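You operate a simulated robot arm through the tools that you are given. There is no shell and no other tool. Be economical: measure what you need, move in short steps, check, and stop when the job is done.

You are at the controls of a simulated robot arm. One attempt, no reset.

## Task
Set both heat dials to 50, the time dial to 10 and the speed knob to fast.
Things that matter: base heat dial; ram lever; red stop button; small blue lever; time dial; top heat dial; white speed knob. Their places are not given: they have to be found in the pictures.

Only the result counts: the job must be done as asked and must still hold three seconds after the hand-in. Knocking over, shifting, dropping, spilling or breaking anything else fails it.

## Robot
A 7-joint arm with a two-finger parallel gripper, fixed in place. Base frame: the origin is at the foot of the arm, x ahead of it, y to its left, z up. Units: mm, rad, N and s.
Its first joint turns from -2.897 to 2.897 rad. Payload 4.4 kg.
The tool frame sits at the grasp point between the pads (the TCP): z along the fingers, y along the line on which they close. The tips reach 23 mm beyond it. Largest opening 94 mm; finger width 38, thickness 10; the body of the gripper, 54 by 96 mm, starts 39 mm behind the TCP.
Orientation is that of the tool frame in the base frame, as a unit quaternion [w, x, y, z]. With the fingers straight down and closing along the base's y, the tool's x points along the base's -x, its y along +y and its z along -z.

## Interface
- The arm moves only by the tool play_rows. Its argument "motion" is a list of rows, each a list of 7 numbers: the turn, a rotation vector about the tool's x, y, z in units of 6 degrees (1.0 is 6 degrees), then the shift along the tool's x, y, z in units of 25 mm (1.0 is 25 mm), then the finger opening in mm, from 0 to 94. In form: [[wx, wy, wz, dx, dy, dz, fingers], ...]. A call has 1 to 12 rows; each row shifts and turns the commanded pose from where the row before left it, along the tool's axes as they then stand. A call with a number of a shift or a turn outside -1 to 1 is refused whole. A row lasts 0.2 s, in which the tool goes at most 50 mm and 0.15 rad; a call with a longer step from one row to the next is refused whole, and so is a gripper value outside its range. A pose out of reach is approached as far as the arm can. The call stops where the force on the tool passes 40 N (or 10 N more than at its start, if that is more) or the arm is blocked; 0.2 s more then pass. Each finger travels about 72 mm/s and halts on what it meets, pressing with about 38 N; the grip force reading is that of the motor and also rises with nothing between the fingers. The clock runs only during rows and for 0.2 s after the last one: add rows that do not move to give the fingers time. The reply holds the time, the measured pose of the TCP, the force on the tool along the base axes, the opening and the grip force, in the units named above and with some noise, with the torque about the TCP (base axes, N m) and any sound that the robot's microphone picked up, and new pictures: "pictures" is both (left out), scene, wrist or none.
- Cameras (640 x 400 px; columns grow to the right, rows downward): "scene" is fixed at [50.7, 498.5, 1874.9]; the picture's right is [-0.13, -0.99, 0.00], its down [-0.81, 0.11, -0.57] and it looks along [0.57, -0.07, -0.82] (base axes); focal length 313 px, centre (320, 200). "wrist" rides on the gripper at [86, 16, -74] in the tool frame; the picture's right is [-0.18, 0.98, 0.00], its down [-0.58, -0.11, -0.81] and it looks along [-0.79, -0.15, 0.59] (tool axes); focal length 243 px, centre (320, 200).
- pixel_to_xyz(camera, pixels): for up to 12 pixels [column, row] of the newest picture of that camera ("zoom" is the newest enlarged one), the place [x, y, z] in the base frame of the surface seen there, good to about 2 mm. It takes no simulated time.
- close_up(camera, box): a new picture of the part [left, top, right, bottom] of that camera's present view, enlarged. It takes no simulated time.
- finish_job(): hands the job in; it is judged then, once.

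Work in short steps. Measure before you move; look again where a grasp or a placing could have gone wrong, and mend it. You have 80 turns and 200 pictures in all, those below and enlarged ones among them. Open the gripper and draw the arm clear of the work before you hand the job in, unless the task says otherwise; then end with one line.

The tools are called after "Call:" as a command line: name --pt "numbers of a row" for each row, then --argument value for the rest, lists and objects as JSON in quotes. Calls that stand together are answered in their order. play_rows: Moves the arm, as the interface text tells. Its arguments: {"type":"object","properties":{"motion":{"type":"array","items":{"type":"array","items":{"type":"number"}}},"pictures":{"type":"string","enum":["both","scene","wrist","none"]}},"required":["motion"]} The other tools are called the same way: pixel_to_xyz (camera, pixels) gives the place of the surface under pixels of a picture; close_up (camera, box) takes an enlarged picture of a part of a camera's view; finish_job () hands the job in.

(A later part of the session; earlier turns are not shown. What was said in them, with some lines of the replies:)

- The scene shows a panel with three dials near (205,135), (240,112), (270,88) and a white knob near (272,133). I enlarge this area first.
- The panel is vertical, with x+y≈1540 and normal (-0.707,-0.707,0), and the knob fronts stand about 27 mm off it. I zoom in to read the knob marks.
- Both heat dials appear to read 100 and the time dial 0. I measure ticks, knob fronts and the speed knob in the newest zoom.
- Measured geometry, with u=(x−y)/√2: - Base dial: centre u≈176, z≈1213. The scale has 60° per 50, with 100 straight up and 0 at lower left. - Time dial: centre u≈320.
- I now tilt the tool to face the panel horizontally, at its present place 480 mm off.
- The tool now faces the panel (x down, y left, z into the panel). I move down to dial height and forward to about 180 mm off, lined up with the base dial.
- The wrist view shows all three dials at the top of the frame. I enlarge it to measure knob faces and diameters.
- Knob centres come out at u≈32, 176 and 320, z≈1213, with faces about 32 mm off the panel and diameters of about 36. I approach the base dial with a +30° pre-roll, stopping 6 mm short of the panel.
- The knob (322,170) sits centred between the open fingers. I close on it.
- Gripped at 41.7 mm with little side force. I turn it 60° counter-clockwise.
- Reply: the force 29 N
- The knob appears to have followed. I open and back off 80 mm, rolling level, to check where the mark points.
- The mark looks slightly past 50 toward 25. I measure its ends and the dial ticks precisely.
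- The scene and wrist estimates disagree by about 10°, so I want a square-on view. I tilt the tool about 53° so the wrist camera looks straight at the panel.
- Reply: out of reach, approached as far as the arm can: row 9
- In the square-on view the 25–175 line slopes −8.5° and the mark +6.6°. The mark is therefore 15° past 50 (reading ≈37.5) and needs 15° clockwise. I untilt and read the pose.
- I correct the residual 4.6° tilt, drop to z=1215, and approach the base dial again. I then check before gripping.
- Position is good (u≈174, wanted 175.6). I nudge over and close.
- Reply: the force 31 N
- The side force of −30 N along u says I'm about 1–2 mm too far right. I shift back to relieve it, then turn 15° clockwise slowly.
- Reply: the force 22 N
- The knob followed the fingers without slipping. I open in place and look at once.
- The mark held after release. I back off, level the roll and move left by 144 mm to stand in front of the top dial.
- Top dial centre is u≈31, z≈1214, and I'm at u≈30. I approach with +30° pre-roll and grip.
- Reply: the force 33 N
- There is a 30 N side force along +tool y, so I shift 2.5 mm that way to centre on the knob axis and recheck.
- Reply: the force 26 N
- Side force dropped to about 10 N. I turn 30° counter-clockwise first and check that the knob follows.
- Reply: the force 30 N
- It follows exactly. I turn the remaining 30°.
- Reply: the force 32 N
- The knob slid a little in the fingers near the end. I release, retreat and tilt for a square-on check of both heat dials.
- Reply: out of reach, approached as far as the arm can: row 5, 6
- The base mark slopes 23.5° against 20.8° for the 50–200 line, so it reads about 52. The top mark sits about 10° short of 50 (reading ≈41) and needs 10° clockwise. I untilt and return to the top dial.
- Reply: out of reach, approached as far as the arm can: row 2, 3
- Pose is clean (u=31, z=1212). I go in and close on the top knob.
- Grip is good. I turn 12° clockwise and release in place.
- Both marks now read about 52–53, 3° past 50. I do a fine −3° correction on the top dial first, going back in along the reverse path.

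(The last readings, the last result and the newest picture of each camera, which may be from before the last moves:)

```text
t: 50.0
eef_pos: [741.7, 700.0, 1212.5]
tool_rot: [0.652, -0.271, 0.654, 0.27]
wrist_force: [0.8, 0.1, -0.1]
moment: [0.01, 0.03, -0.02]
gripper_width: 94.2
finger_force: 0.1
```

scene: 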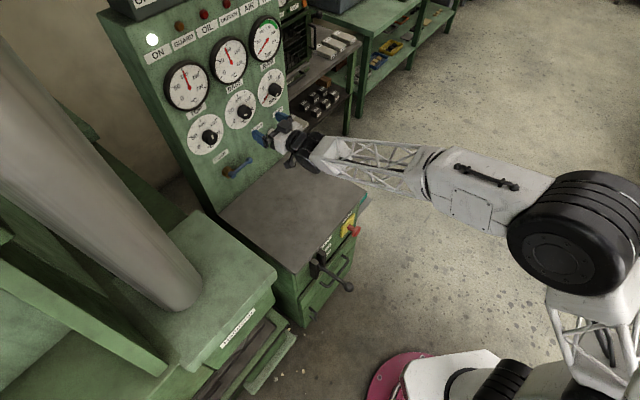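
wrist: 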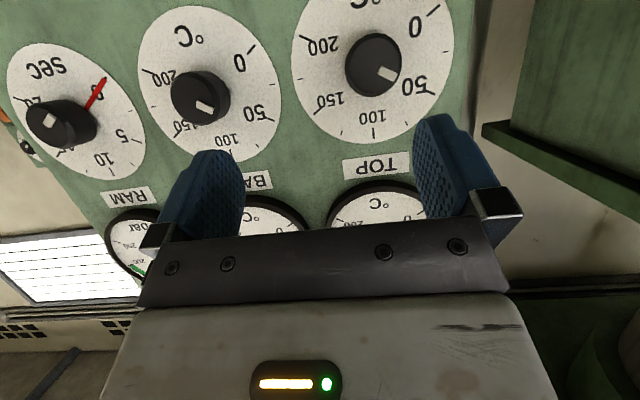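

Call:
play_rows --pt "0 0 0 -0.05 0 0.8 94" --pt "0 0 0 0 0 0.8 94" --pt "0 0 0 0 0 0 20" --pt "0 0 0 0 0 0 20" --pt "0 0 0 0 0 0 20" --pt "0 0 0 0 0 0 20" --pt "0 0 0 0 0 0 20" --pt "0 0 -0.3 0 0 0 20" --pt "0 0 -0.25 0 0 0 20" --pt "0 0 0 0 0 0 20" --pictures "none"

Call:
play_rows --pt "0 0 0 0 0 0 60" --pt "0 0 0 0 0 0 94" --pt "0 0 0 0 0 0 94" --pt "0 0 0.55 0 0 -0.8 94" --pt "0 0 0 0 0 -0.8 94" --pt "0 0 0 0 0 -0.8 94" --pt "0 0 0 0 -0.96 0 94" --pt "0 0 0 0 -0.96 0 94" --pt "0 0 0 0 -0.96 0 94" --pt "0 0 0 0 -0.96 0 94" --pt "0 0 0 0 -0.96 0 94" --pt "0 0 0 0 -0.96 0 94" --pictures "wrist"

```text
t: 52.2
eef_pos: [770.8, 728.2, 1213.1]
tool_rot: [0.66, -0.289, 0.646, 0.251]
wrist_force: [15.6, 6.0, 1.9]
moment: [0.18, -0.19, -0.18]
gripper_width: 41.6
finger_force: 44.5
stopped in row 10: the force on the tool passed its limit at 40 N (the readings are from after the stop); the commanded pose is now the measured one
```

```text
t: 54.8
eef_pos: [830.5, 585.1, 1212.9]
tool_rot: [0.653, -0.271, 0.654, 0.271]
wrist_force: [1.0, -0.2, 0.6]
moment: [-0.01, 0.0, 0.05]
gripper_width: 93.8
finger_force: 0.0
```

wrist: 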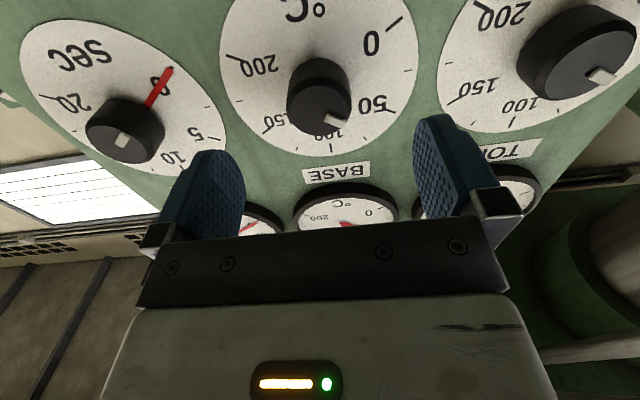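

Now in front of the base dial (u=173.5). I repeat the small −3° correction there.

Call:
play_rows --pt "0 0 0 -0.03 -0.03 0.8 94" --pt "0 0 0 0 0 0.8 94" --pt "0 0 0 0 0 0.73 94" --pt "0 0 0 0 0 0 20" --pt "0 0 0 0 0 0 20" --pt "0 0 0 0 0 0 20" --pt "0 0 0 0 0 0 20" --pt "0 0 0 0 0 0 20" --pt "0 0 -0.3 0 0 0 20" --pt "0 0 -0.25 0 0 0 20" --pictures "none"

Call:
play_rows --pt "0 0 0 0 0 0 60" --pt "0 0 0 0 0 0 94" --pt "0 0 0 0 0 0 94" --pt "0 0 0.55 0 0 -0.8 94" --pt "0 0 0 0 0 -0.8 94" --pt "0 0 0 0 0 -0.8 94" --pt "0 0 0 -0.8 0 -0.8 94" --pt "0 1 0 -0.8 0.6 -0.8 94" --pt "0 1 0 0 0.6 0 94" --pt "0 1 0 0 0.6 0 94" --pt "0 1 0 0 0 0 94" --pt "0 0 0 0 0 0 94" --pictures "wrist"

```text
t: 57.0
eef_pos: [870.9, 624.5, 1214.4]
tool_rot: [0.66, -0.289, 0.646, 0.251]
wrist_force: [13.2, 22.6, 0.8]
moment: [0.24, -0.21, -0.16]
gripper_width: 41.5
finger_force: 45.0
```

```text
t: 59.6
eef_pos: [767.4, 584.4, 1254.2]
tool_rot: [0.502, -0.321, 0.776, 0.208]
wrist_force: [0.5, -0.3, -0.4]
moment: [0.08, -0.05, 0.01]
gripper_width: 93.9
finger_force: 0.1
```

wrist: 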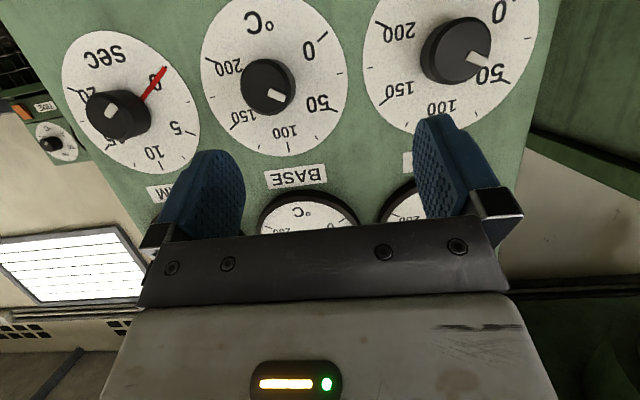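

Call:
close_up --camera "wrist" --box '[360, 0, 540, 130]'

Call:
close_up --camera "wrist" --box '[190, 0, 360, 160]'

```text
3.08 times, centred on (450, 65) of wrist
```

zoom: 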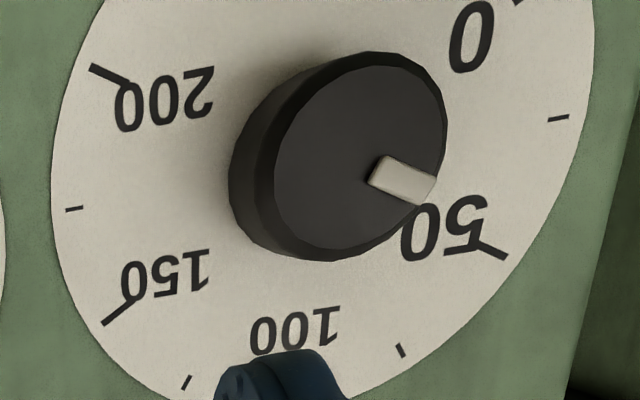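

```text
2.50 times, centred on (275, 80) of wrist
```

zoom: 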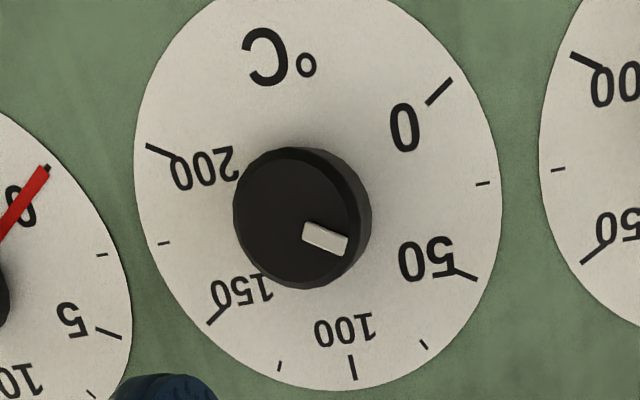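

Both heat marks are now parallel to their 50–200 lines (top 25° against 24.5°, base 22.4° against 22.0°), so both are at 50. I untilt and move right toward the time dial.

Call:
play_rows --pt "0 -1 0 0 -0.84 0 94" --pt "0 -1 0 0 -0.84 0 94" --pt "0 -1 0 0 -0.84 0 94" --pt "0 -1 0 0 -0.84 0 94" --pt "0 0 0 0.8 -0.84 0 94" --pt "0 0 0 0.83 -0.84 0 94" --pt "0 0 0 0 -0.84 0 94" --pt "0 0 0 0 -0.84 0 94" --pt "0 0 0 0 -0.84 0 94" --pt "0 0 0 0 0 0 94" --pictures "wrist"

Call:
close_up --camera "wrist" --box '[230, 0, 410, 130]'

```text
t: 61.8
eef_pos: [903.2, 450.8, 1214.5]
tool_rot: [0.653, -0.271, 0.654, 0.27]
wrist_force: [-0.3, 0.0, 0.3]
moment: [0.0, 0.0, 0.03]
gripper_width: 94.0
finger_force: 0.2
```

wrist: 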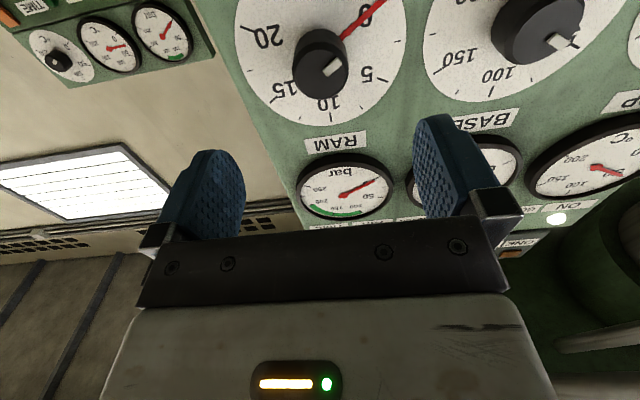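

```text
3.08 times, centred on (320, 65) of wrist
```

zoom: 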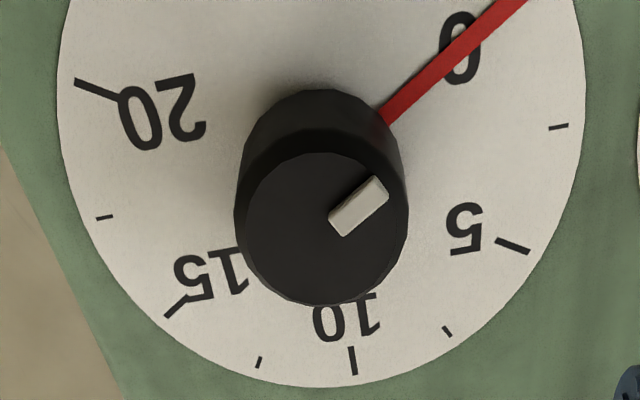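

The time knob is centred in view and its mark points at 0. I go in with a −30° pre-roll and grip.

Call:
play_rows --pt "0 0 0 0.03 0.03 0.6 94" --pt "0 0 -1 0 0 0.6 94" --pt "0 0 -1 0 0 0.6 94" --pt "0 0 -1 0 0 0.6 94" --pt "0 0 -1 0 0 0.6 94" --pt "0 0 -1 0 0 0.6 94" --pt "0 0 0 0 0 0.48 94" --pt "0 0 0 0 0 0 20" --pt "0 0 0 0 0 0 20" --pt "0 0 0 0 0 0 20" --pt "0 0 0 0 0 0 20" --pt "0 0 0 0 0 0 20" --pictures "wrist"

```text
t: 64.5
eef_pos: [976.0, 522.1, 1215.0]
tool_rot: [0.701, -0.43, 0.561, 0.091]
wrist_force: [12.2, -2.3, -0.1]
moment: [0.32, -0.05, -0.07]
gripper_width: 41.8
finger_force: 45.1
stopped in row 12: the force on the tool passed its limit at 41 N (the readings are from after the stop); the commanded pose is now the measured one
```

wrist: 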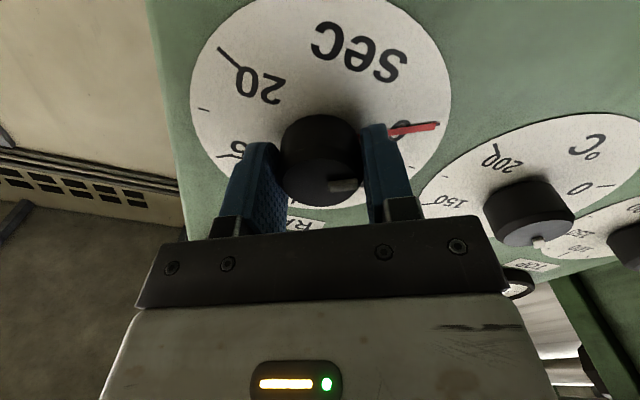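

Gripped, and now relaxed to 12 N. I turn 60° clockwise.

Call:
play_rows --pt "0 0 1 0 0 0 20" --pt "0 0 1 0 0 0 20" --pt "0 0 1 0 0 0 20" --pt "0 0 1 0 0 0 20" --pt "0 0 1 0 0 0 20" --pt "0 0 1 0 0 0 20" --pt "0 0 1 0 0 0 20" --pt "0 0 1 0 0 0 20" --pt "0 0 1 0 0 0 20" --pt "0 0 1 0 0 0 20" --pt "0 0 0 0 0 0 20" --pictures "wrist"

```text
t: 66.9
eef_pos: [974.7, 523.1, 1213.9]
tool_rot: [0.561, -0.092, 0.701, 0.43]
wrist_force: [30.1, 15.1, -4.8]
moment: [0.11, -0.01, 0.06]
gripper_width: 41.7
finger_force: 45.1
```

wrist: 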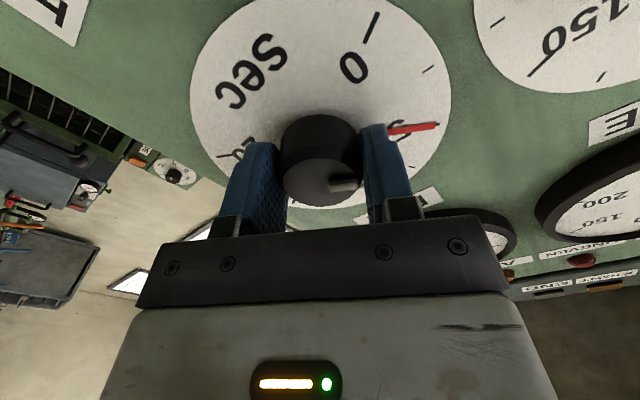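

The red pointer now sits at 5 and moves with the knob. I open, roll back 60° in place, and regrip.

Call:
play_rows --pt "0 0 0 0 0 0 94" --pt "0 0 0 0 0 0 94" --pt "0 0 -1 0 0 0 94" --pt "0 0 -1 0 0 0 94" --pt "0 0 -1 0 0 0 94" --pt "0 0 -1 0 0 0 94" --pt "0 0 -1 0 0 0 94" --pt "0 0 -1 0 0 0 94" --pt "0 0 -1 0 0 0 94" --pt "0 0 -1 0 0 0 94" --pt "0 0 -1 0 0 0 94" --pt "0 0 -1 0 0 0 94" --pictures "none"

Call:
play_rows --pt "0 0 0 0 0 0 20" --pt "0 0 0 0 0 0 20" --pt "0 0 0 0 0 0 20" --pt "0 0 0 0 0 0 20" --pt "0 0 0 0 0 0 20" --pictures "wrist"

```text
t: 69.5
eef_pos: [974.0, 522.8, 1214.6]
tool_rot: [0.701, -0.429, 0.562, 0.09]
wrist_force: [1.3, -0.6, -0.5]
moment: [0.02, -0.01, 0.01]
gripper_width: 94.0
finger_force: 0.0
```

```text
t: 70.7
eef_pos: [974.6, 522.6, 1214.5]
tool_rot: [0.701, -0.431, 0.561, 0.091]
wrist_force: [5.5, 0.4, 1.2]
moment: [-0.09, 0.08, -0.1]
gripper_width: 41.7
finger_force: 44.9
```

wrist: 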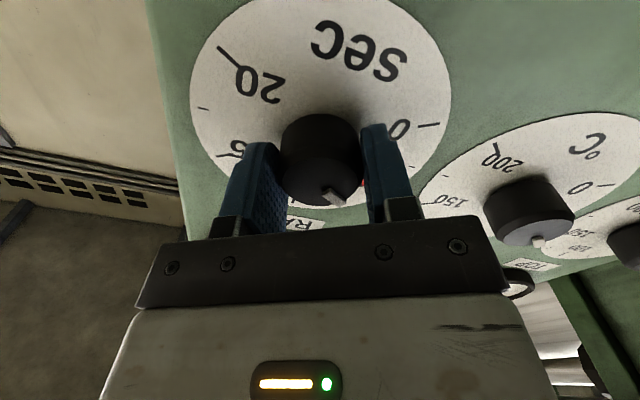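

Well centred (5 N). I turn another 60°, then release, retreat and level.

Call:
play_rows --pt "0 0 1 0 0 0 20" --pt "0 0 1 0 0 0 20" --pt "0 0 1 0 0 0 20" --pt "0 0 1 0 0 0 20" --pt "0 0 1 0 0 0 20" --pt "0 0 1 0 0 0 20" --pt "0 0 1 0 0 0 20" --pt "0 0 1 0 0 0 20" --pt "0 0 1 0 0 0 20" --pt "0 0 1 0 0 0 20" --pt "0 0 0 0 0 0 20" --pictures "none"

Call:
play_rows --pt "0 0 0 0 0 0 94" --pt "0 0 0 0 0 0 94" --pt "0 0 0 0 0 0 94" --pt "0 0 0 0 0 -0.8 94" --pt "0 0 -1 0 0 -0.8 94" --pt "0 0 -1 0 0 -0.8 94" --pt "0 0 -1 0 0 -0.8 94" --pt "0 0 -1 0 0 -0.8 94" --pt "0 0 -1 0 0 0 94" --pt "0 0 0 0 0 0 94" --pictures "wrist"

Call:
close_up --camera "wrist" --box '[230, 0, 410, 130]'

```text
t: 73.1
eef_pos: [975.0, 522.3, 1215.0]
tool_rot: [0.561, -0.092, 0.701, 0.43]
wrist_force: [-16.0, 0.5, -4.9]
moment: [-0.24, 0.23, 0.36]
gripper_width: 41.8
finger_force: 45.6
```

```text
t: 75.3
eef_pos: [904.2, 452.8, 1214.8]
tool_rot: [0.654, -0.269, 0.654, 0.269]
wrist_force: [-0.4, 0.4, 0.2]
moment: [0.0, 0.03, 0.01]
gripper_width: 93.9
finger_force: 0.1
```

wrist: 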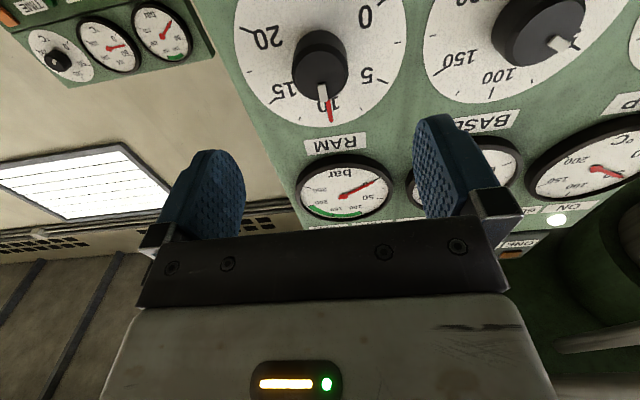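

```text
3.08 times, centred on (320, 65) of wrist
```

zoom: 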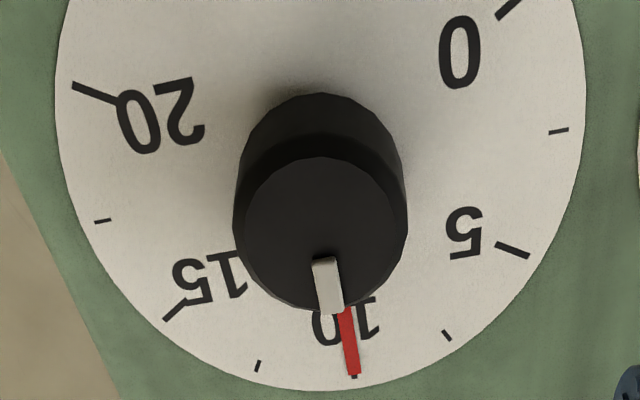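

The time pointer sits exactly on 10. Now I look at the speed knob region and table height from the scene camera.

Call:
close_up --camera "scene" --box '[240, 100, 310, 160]'

Call:
pixel_to_xyz --camera "scene" --pixels '[[290, 200], [295, 158], [235, 215], [340, 195]]'

```text
6.67 times, centred on (275, 130) of scene
```

zoom: 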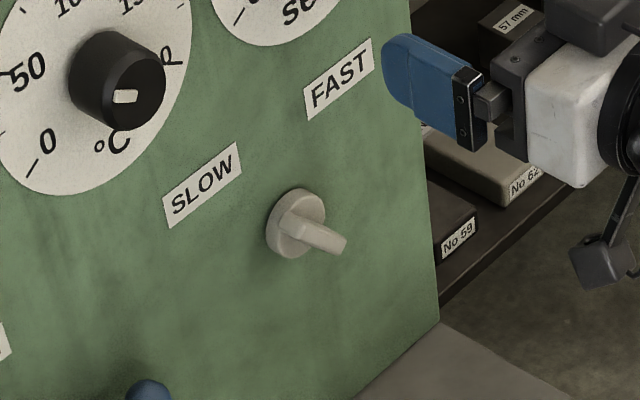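

```text
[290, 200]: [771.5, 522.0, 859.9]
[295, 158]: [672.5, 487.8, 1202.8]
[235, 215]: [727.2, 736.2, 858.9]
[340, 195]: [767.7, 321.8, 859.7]
```

Call:
pixel_to_xyz --camera "zoom" --pixels '[[202, 186], [338, 80], [272, 235], [318, 205], [300, 192], [285, 255], [340, 245], [310, 225]]'

Call:
play_rows --pt "0 0 0 1 0.2 0 94" --pt "0 0 0 1 0.2 0 94" --pt "0 0 0 1 0.2 0 94" --pt "0 0 0 1 0.2 0 94" --pt "0 0 0 1 0.2 0 94" --pt "0 0 0 1 0.2 0 94" --pt "0 0 0 0 0 0 94" --pictures "wrist"

Call:
close_up --camera "wrist" --box '[230, 0, 410, 130]'

```text
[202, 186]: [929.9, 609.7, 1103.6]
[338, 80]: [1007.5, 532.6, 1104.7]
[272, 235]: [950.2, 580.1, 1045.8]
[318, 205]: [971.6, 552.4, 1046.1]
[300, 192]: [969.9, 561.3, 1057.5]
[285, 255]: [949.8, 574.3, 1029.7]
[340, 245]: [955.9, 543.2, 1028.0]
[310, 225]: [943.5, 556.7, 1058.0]
```

```text
t: 76.9
eef_pos: [883.3, 474.0, 1064.7]
tool_rot: [0.653, -0.271, 0.653, 0.271]
wrist_force: [0.0, -0.2, 0.1]
moment: [-0.02, -0.02, 0.0]
gripper_width: 94.2
finger_force: 0.1
```

wrist: 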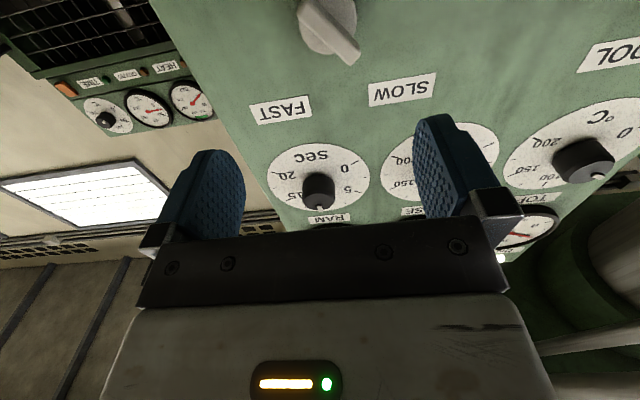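

```text
3.08 times, centred on (320, 65) of wrist
```

zoom: 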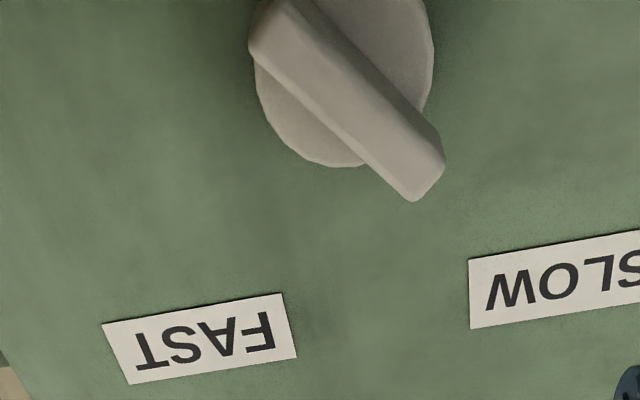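

The knob's bar points at SLOW (up-left, 45°), and FAST is up-right, so 90° clockwise is needed. The knob centre is about u=281, z=1044. I line up with −45° roll so the fingers straddle the bar, and look before going in.

Call:
play_rows --pt "0 0 0 0.83 0.33 0 94" --pt "0 0 -1 0 0 0.2 94" --pt "0 0 -1 0 0 0.2 94" --pt "0 0 -1 0 0 0.2 94" --pt "0 0 -1 0 0 0.2 94" --pt "0 0 -1 0 0 0.2 94" --pt "0 0 -1 0 0 0.2 94" --pt "0 0 -1 0 0 0.2 94" --pt "0 0 -0.5 0 0 0 94" --pt "0 0 0 0 0 0 94" --pictures "wrist"

Call:
close_up --camera "wrist" --box '[220, 30, 420, 160]'

```text
t: 79.1
eef_pos: [902.9, 501.3, 1044.5]
tool_rot: [0.707, -0.5, 0.5, 0.0]
wrist_force: [0.6, -0.2, -0.7]
moment: [-0.01, 0.03, -0.02]
gripper_width: 94.1
finger_force: 0.1
```

wrist: 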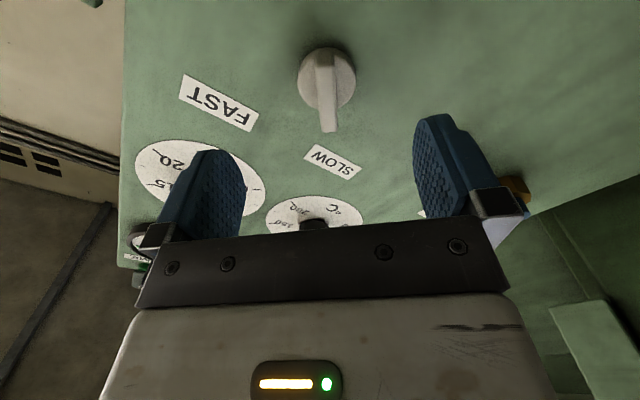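

```text
3.08 times, centred on (320, 95) of wrist
```

zoom: 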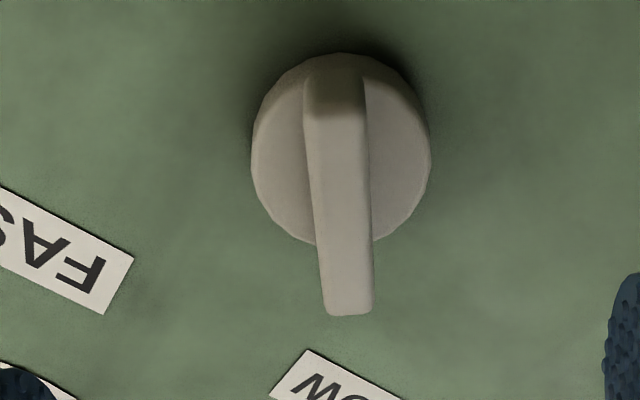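

The bar is vertical in view and centred between the fingers. I advance 59 mm (tips about 14 mm off the panel) and close.

Call:
play_rows --pt "0 0 0 0 0 0.8 94" --pt "0 0 0 0 0 0.8 94" --pt "0 0 0 0 0 0.77 94" --pt "0 0 0 0 0 0 0" --pt "0 0 0 0 0 0 0" --pt "0 0 0 0 0 0 0" --pt "0 0 0 0 0 0 0" --pt "0 0 0 0 0 0 0" --pictures "wrist"

Call:
close_up --camera "wrist" --box '[220, 90, 420, 215]'

```text
t: 80.9
eef_pos: [942.5, 548.0, 1040.7]
tool_rot: [0.706, -0.501, 0.501, 0.001]
wrist_force: [0.9, 10.1, -1.6]
moment: [1.21, 1.13, -0.17]
gripper_width: 13.8
finger_force: 45.1
stopped in row 8: the force on the tool passed its limit at 42 N (the readings are from after the stop); the commanded pose is now the measured one
```

wrist: 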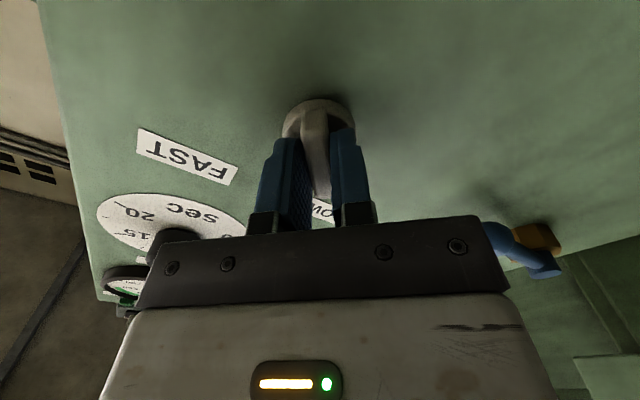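

```text
3.20 times, centred on (320, 152) of wrist
```

zoom: 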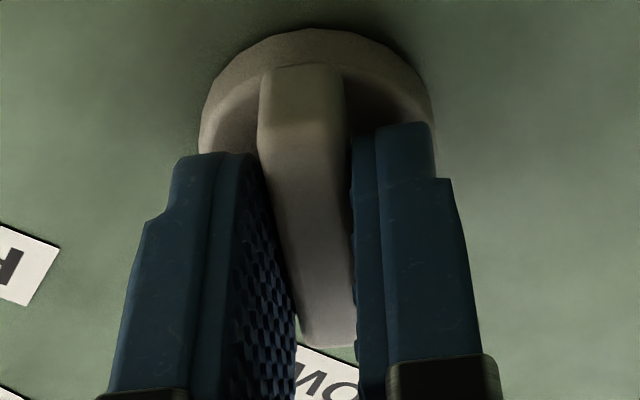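

Gripped at 13.8 mm with the pose relaxed onto the bar. I turn clockwise in small steps, 30° first.

Call:
play_rows --pt "0 0 0.8 0 0 0 0" --pt "0 0 0.8 0 0 0 0" --pt "0 0 0.8 0 0 0 0" --pt "0 0 0.8 0 0 0 0" --pt "0 0 0.8 0 0 0 0" --pt "0 0 0.8 0 0 0 0" --pictures "wrist"

```text
t: 82.3
eef_pos: [942.6, 545.7, 1041.6]
tool_rot: [0.683, -0.36, 0.61, 0.176]
wrist_force: [22.5, 16.5, -2.0]
moment: [0.36, -0.38, -0.08]
gripper_width: 11.8
finger_force: 45.3
```

wrist: 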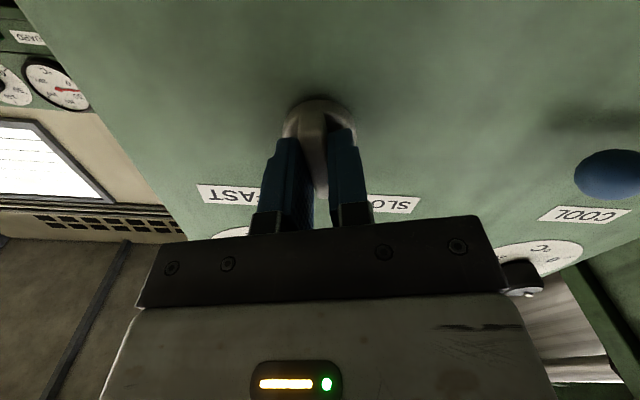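

It follows: the bar stays aligned with the fingers. I continue turning.

Call:
play_rows --pt "0 0 0.8 0 0 0 0" --pt "0 0 0.8 0 0 0 0" --pt "0 0 0.8 0 0 0 0" --pt "0 0 0.8 0 0 0 0" --pt "0 0 0.8 0 0 0 0" --pt "0 0 0.8 0 0 0 0" --pt "0 0 0.8 0 0 0 0" --pictures "wrist"

```text
t: 83.9
eef_pos: [943.0, 546.9, 1041.5]
tool_rot: [0.603, -0.168, 0.688, 0.367]
wrist_force: [12.3, -14.4, 3.0]
moment: [-0.24, 0.22, -0.06]
gripper_width: 11.9
finger_force: 45.1
```

wrist: 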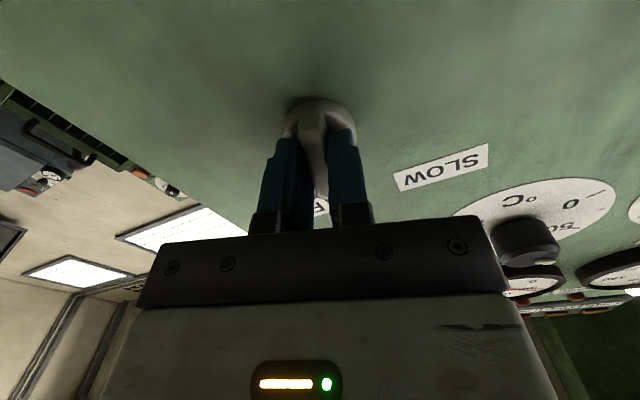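

Call:
play_rows --pt "0 0 0.8 0 0 0 0" --pt "0 0 0.8 0 0 0 0" --pt "0 0 0.8 0 0 0 0" --pt "0 0 0.8 0 0 0 0" --pt "0 0 0.8 0 0 0 0" --pt "0 0 0.6 0 0 0 0" --pt "0 0 0 0 0 0 0" --pictures "wrist"

```text
t: 84.8
eef_pos: [943.7, 546.3, 1041.4]
tool_rot: [0.548, -0.072, 0.705, 0.444]
wrist_force: [11.6, -5.9, 0.0]
moment: [-0.34, 0.33, 0.43]
gripper_width: 11.7
finger_force: 45.1
stopped in row 4: the force on the tool passed its limit at 42 N (the readings are from after the stop); the commanded pose is now the measured one
```

wrist: 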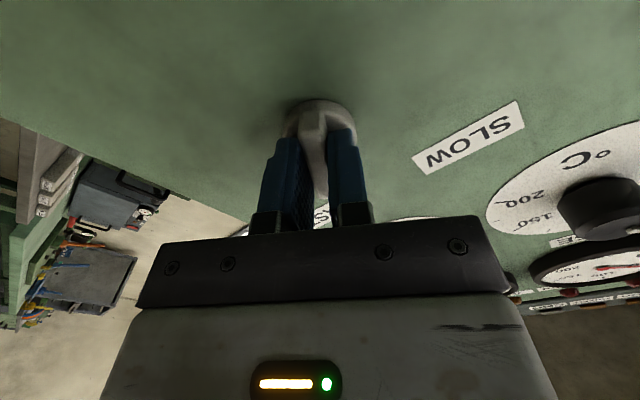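

The force limit paused it at about +32.5° roll. I continue the last 12.5° from the relaxed pose.

Call:
play_rows --pt "0 0 0.6 0 0 0 0" --pt "0 0 0.5 0 0 0 0" --pt "0 0 0.5 0 0 0 0" --pt "0 0 0.5 0 0 0 0" --pt "0 0 0 0 0 0 0" --pictures "wrist"

```text
t: 86.0
eef_pos: [943.4, 545.2, 1041.0]
tool_rot: [0.495, 0.006, 0.708, 0.503]
wrist_force: [10.9, -12.2, -5.9]
moment: [-1.62, -1.19, 0.12]
gripper_width: 14.6
finger_force: 45.2
```

wrist: 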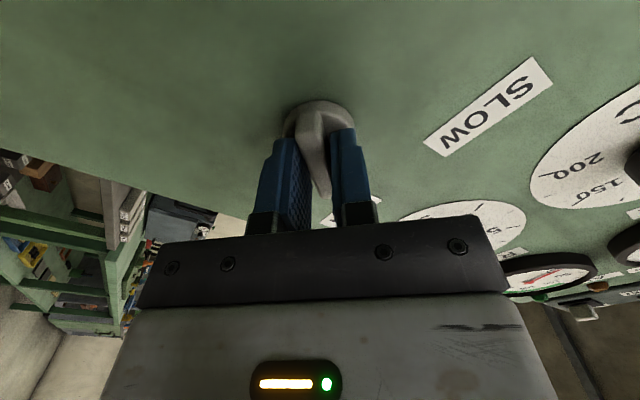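

The opening rose to 14.6 mm with torque, so the knob is at its end stop, slightly under 45°. I release, back off and look.

Call:
play_rows --pt "0 0 0 0 0 0 60" --pt "0 0 0 0 0 0 94" --pt "0 0 0 0 0 0 94" --pt "0 0 0 0 0 -0.8 94" --pt "0 0 0 0 0 -0.8 94" --pt "0 0 -1 0 0 -0.8 94" --pt "0 0 -1 0 0 -0.8 94" --pt "0 0 -1 0 0 -0.8 94" --pt "0 0 -1 0 0 0 94" --pt "0 0 -1 0 0 0 94" --pt "0 0 -1 0 0 0 94" --pt "0 0 -1.0 0 0 0 94" --pictures "both"

Call:
close_up --camera "wrist" --box '[220, 0, 420, 130]'

Call:
close_up --camera "scene" --box '[180, 70, 310, 170]'

```text
t: 88.6
eef_pos: [871.2, 474.5, 1041.4]
tool_rot: [0.643, -0.249, 0.663, 0.291]
wrist_force: [0.3, 0.9, -0.6]
moment: [0.01, 0.02, 0.02]
gripper_width: 93.9
finger_force: 0.0
```

scene: 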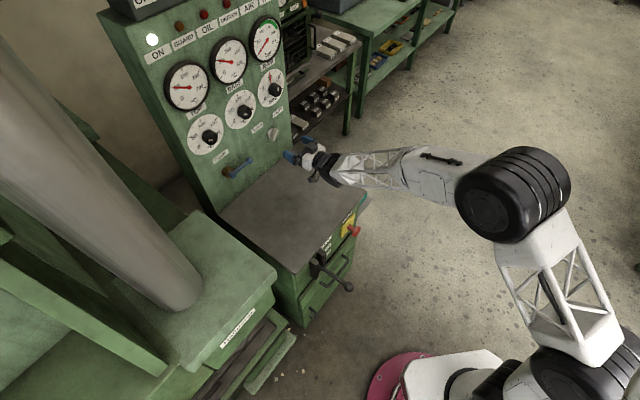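
wrist: 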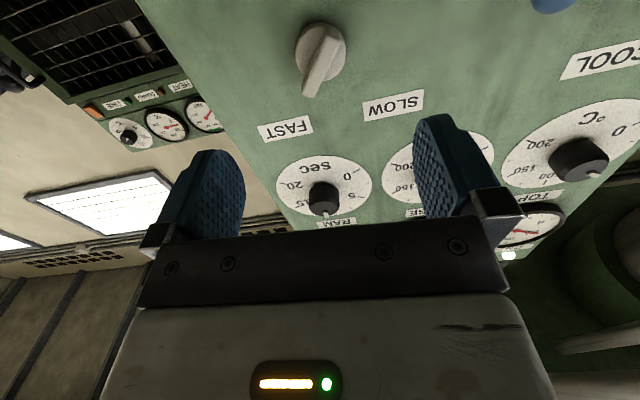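

```text
3.08 times, centred on (320, 65) of wrist
```

zoom: 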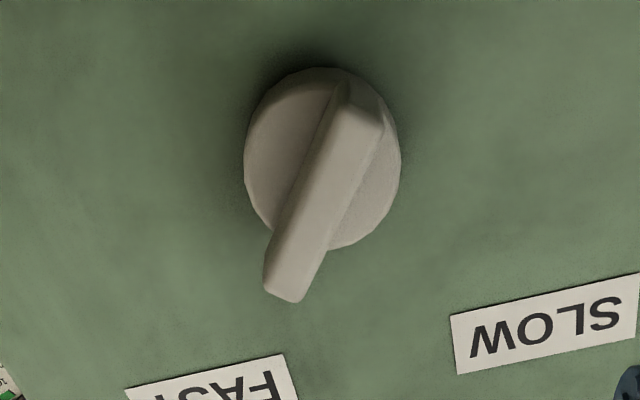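

```text
4.00 times, centred on (245, 120) of scene
```

zoom: 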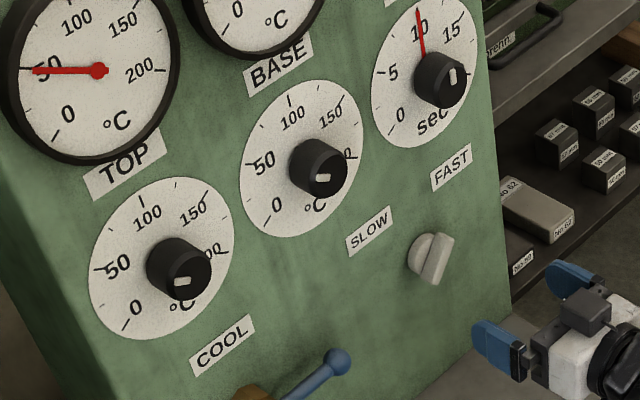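

The bar now leans toward FAST; the top gauge reads 50 and the time pointer 10. I measure the bar's angle to check it is fully over, mirroring its original −30° or so.

Call:
close_up --camera "wrist" --box '[220, 0, 420, 130]'

Call:
pixel_to_xyz --camera "zoom" --pixels '[[358, 115], [335, 170], [310, 225], [287, 280], [250, 160], [398, 160]]'

```text
3.08 times, centred on (320, 65) of wrist
```

zoom: 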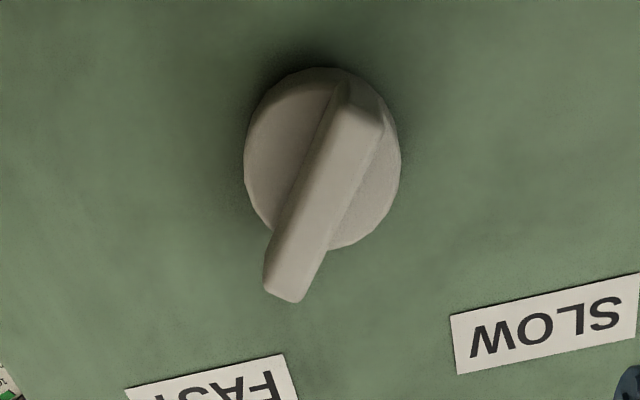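

```text
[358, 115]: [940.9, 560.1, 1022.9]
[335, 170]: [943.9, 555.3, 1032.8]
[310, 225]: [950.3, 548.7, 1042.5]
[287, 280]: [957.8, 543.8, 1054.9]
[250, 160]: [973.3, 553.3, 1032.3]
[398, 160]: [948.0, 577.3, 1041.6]
```

The bar measures about +36° from vertical. To be sure it is at its stop, I regrip it aligned and try turning further.

Call:
play_rows --pt "0 0 1 0 0 0.7 94" --pt "0 0 1 0 0 0.7 94" --pt "0 0 1 0 0 0.7 94" --pt "0 0 1 0 0 0.7 94" --pt "0 0 1 0 0 0.7 94" --pt "0 0 0.5 0 0 0.5 94" --pt "0 0 0 0 0 0 0" --pt "0 0 0 0 0 0 0" --pt "0 0 0 0 0 0 0" --pt "0 0 0 0 0 0 0" --pt "0 0 0 0 0 0 0" --pictures "none"

Call:
close_up --camera "wrist" --box '[220, 90, 420, 215]'

```text
t: 91.0
eef_pos: [943.5, 545.9, 1040.9]
tool_rot: [0.533, -0.05, 0.706, 0.462]
wrist_force: [7.4, 0.9, -1.5]
moment: [0.19, -0.22, -0.04]
gripper_width: 11.8
finger_force: 45.0
```

```text
3.20 times, centred on (320, 152) of wrist
```

zoom: 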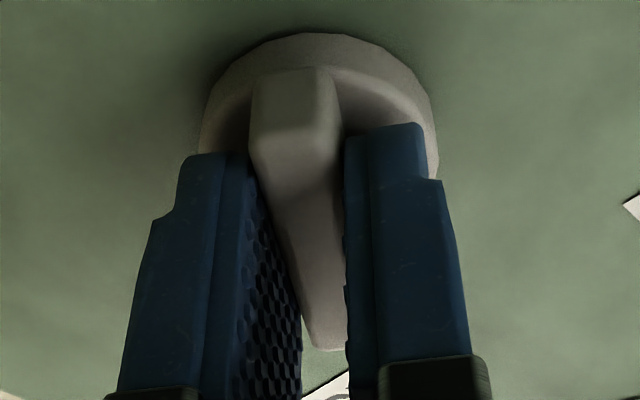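

Aligned (11.8 mm) at about 36° roll. I try 9° more clockwise.

Call:
play_rows --pt "0 0 0.5 0 0 0 0" --pt "0 0 0.5 0 0 0 0" --pt "0 0 0.5 0 0 0 0" --pt "0 0 0 0 0 0 0" --pictures "none"

Call:
close_up --camera "wrist" --box '[220, 90, 420, 215]'

```text
t: 92.0
eef_pos: [942.7, 546.1, 1041.1]
tool_rot: [0.494, 0.007, 0.709, 0.504]
wrist_force: [16.5, -2.0, -2.7]
moment: [-1.56, -1.17, 0.18]
gripper_width: 14.6
finger_force: 44.7
```

```text
3.20 times, centred on (320, 152) of wrist
```

zoom: 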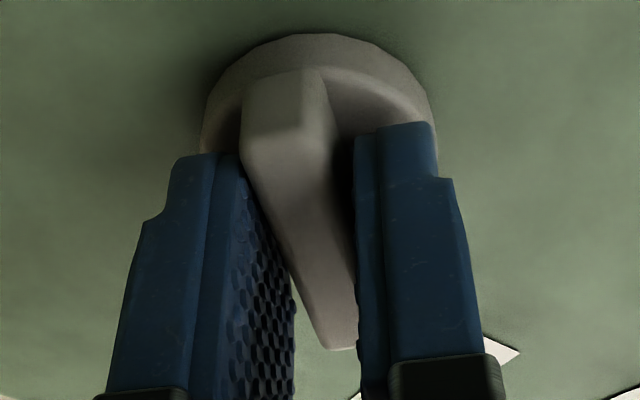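

The bar doesn't move further under about 2 N·m, so it is at its FAST stop. I release and withdraw well clear.

Call:
play_rows --pt "0 0 -0.6 0 0 0 0" --pt "0 0 0 0 0 0 60" --pt "0 0 0 0 0 0 94" --pt "0 0 0 0 0 0 94" --pt "0 0 0 0 0 -0.8 94" --pt "0 0 0 0 0 -1 94" --pt "0 0 0 0 0 -1 94" --pt "0 0 0 0 0 -1 94" --pt "0 0 0 0 0 -1 94" --pt "0 0 0 0 0 -1 94" --pt "0 0 0 0 0 -1 94" --pt "0 0 0 0 0 -1 94" --pictures "scene"

Call:
close_up --camera "scene" --box '[160, 20, 310, 160]'

Call:
close_up --camera "scene" --box '[250, 80, 300, 150]'

```text
t: 94.6
eef_pos: [806.0, 409.4, 1041.1]
tool_rot: [0.511, -0.016, 0.708, 0.487]
wrist_force: [0.2, 0.4, -0.6]
moment: [0.01, 0.0, 0.01]
gripper_width: 94.0
finger_force: 0.1
```

scene: 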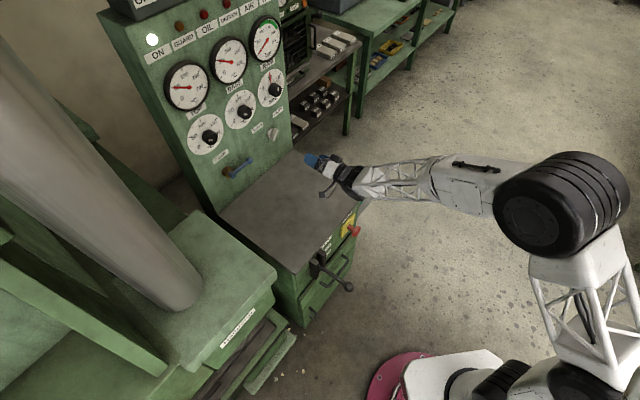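

```text
2.86 times, centred on (235, 90) of scene
```

zoom: 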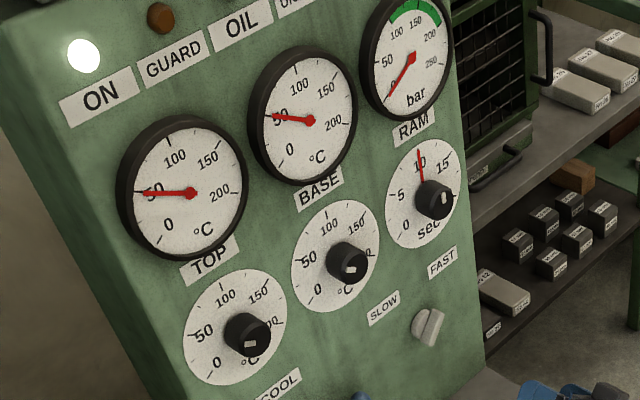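

```text
5.71 times, centred on (275, 115) of scene
```

zoom: 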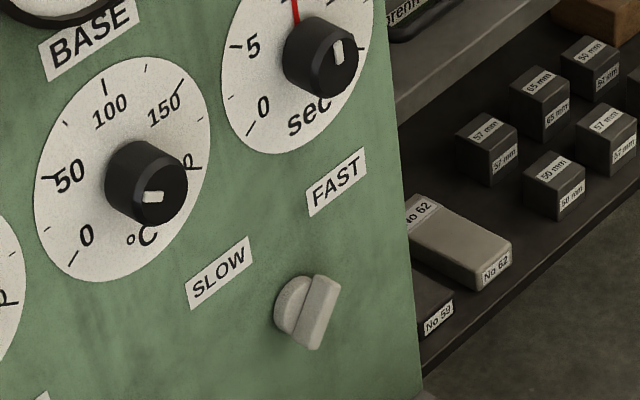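

The gauges now follow the settings; I zoom on them as an independent check.

Call:
close_up --camera "scene" --box '[160, 30, 255, 115]'

```text
4.71 times, centred on (208, 72) of scene
```

zoom: 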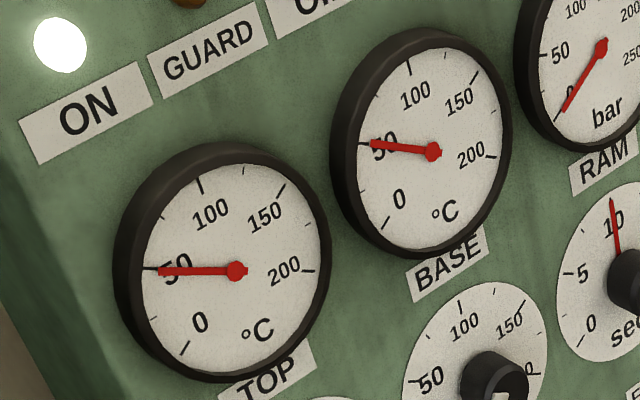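

Both gauges read 50, time is at 10, the speed knob is at FAST, nothing else has moved, and the arm is clear. I hand in the job.

Call:
finish_job

```text
The job is handed in.
```

The job is handed in: both heat dials are at 50 (their gauges also read 50), the time dial is at 10, and the speed knob is against its FAST stop.
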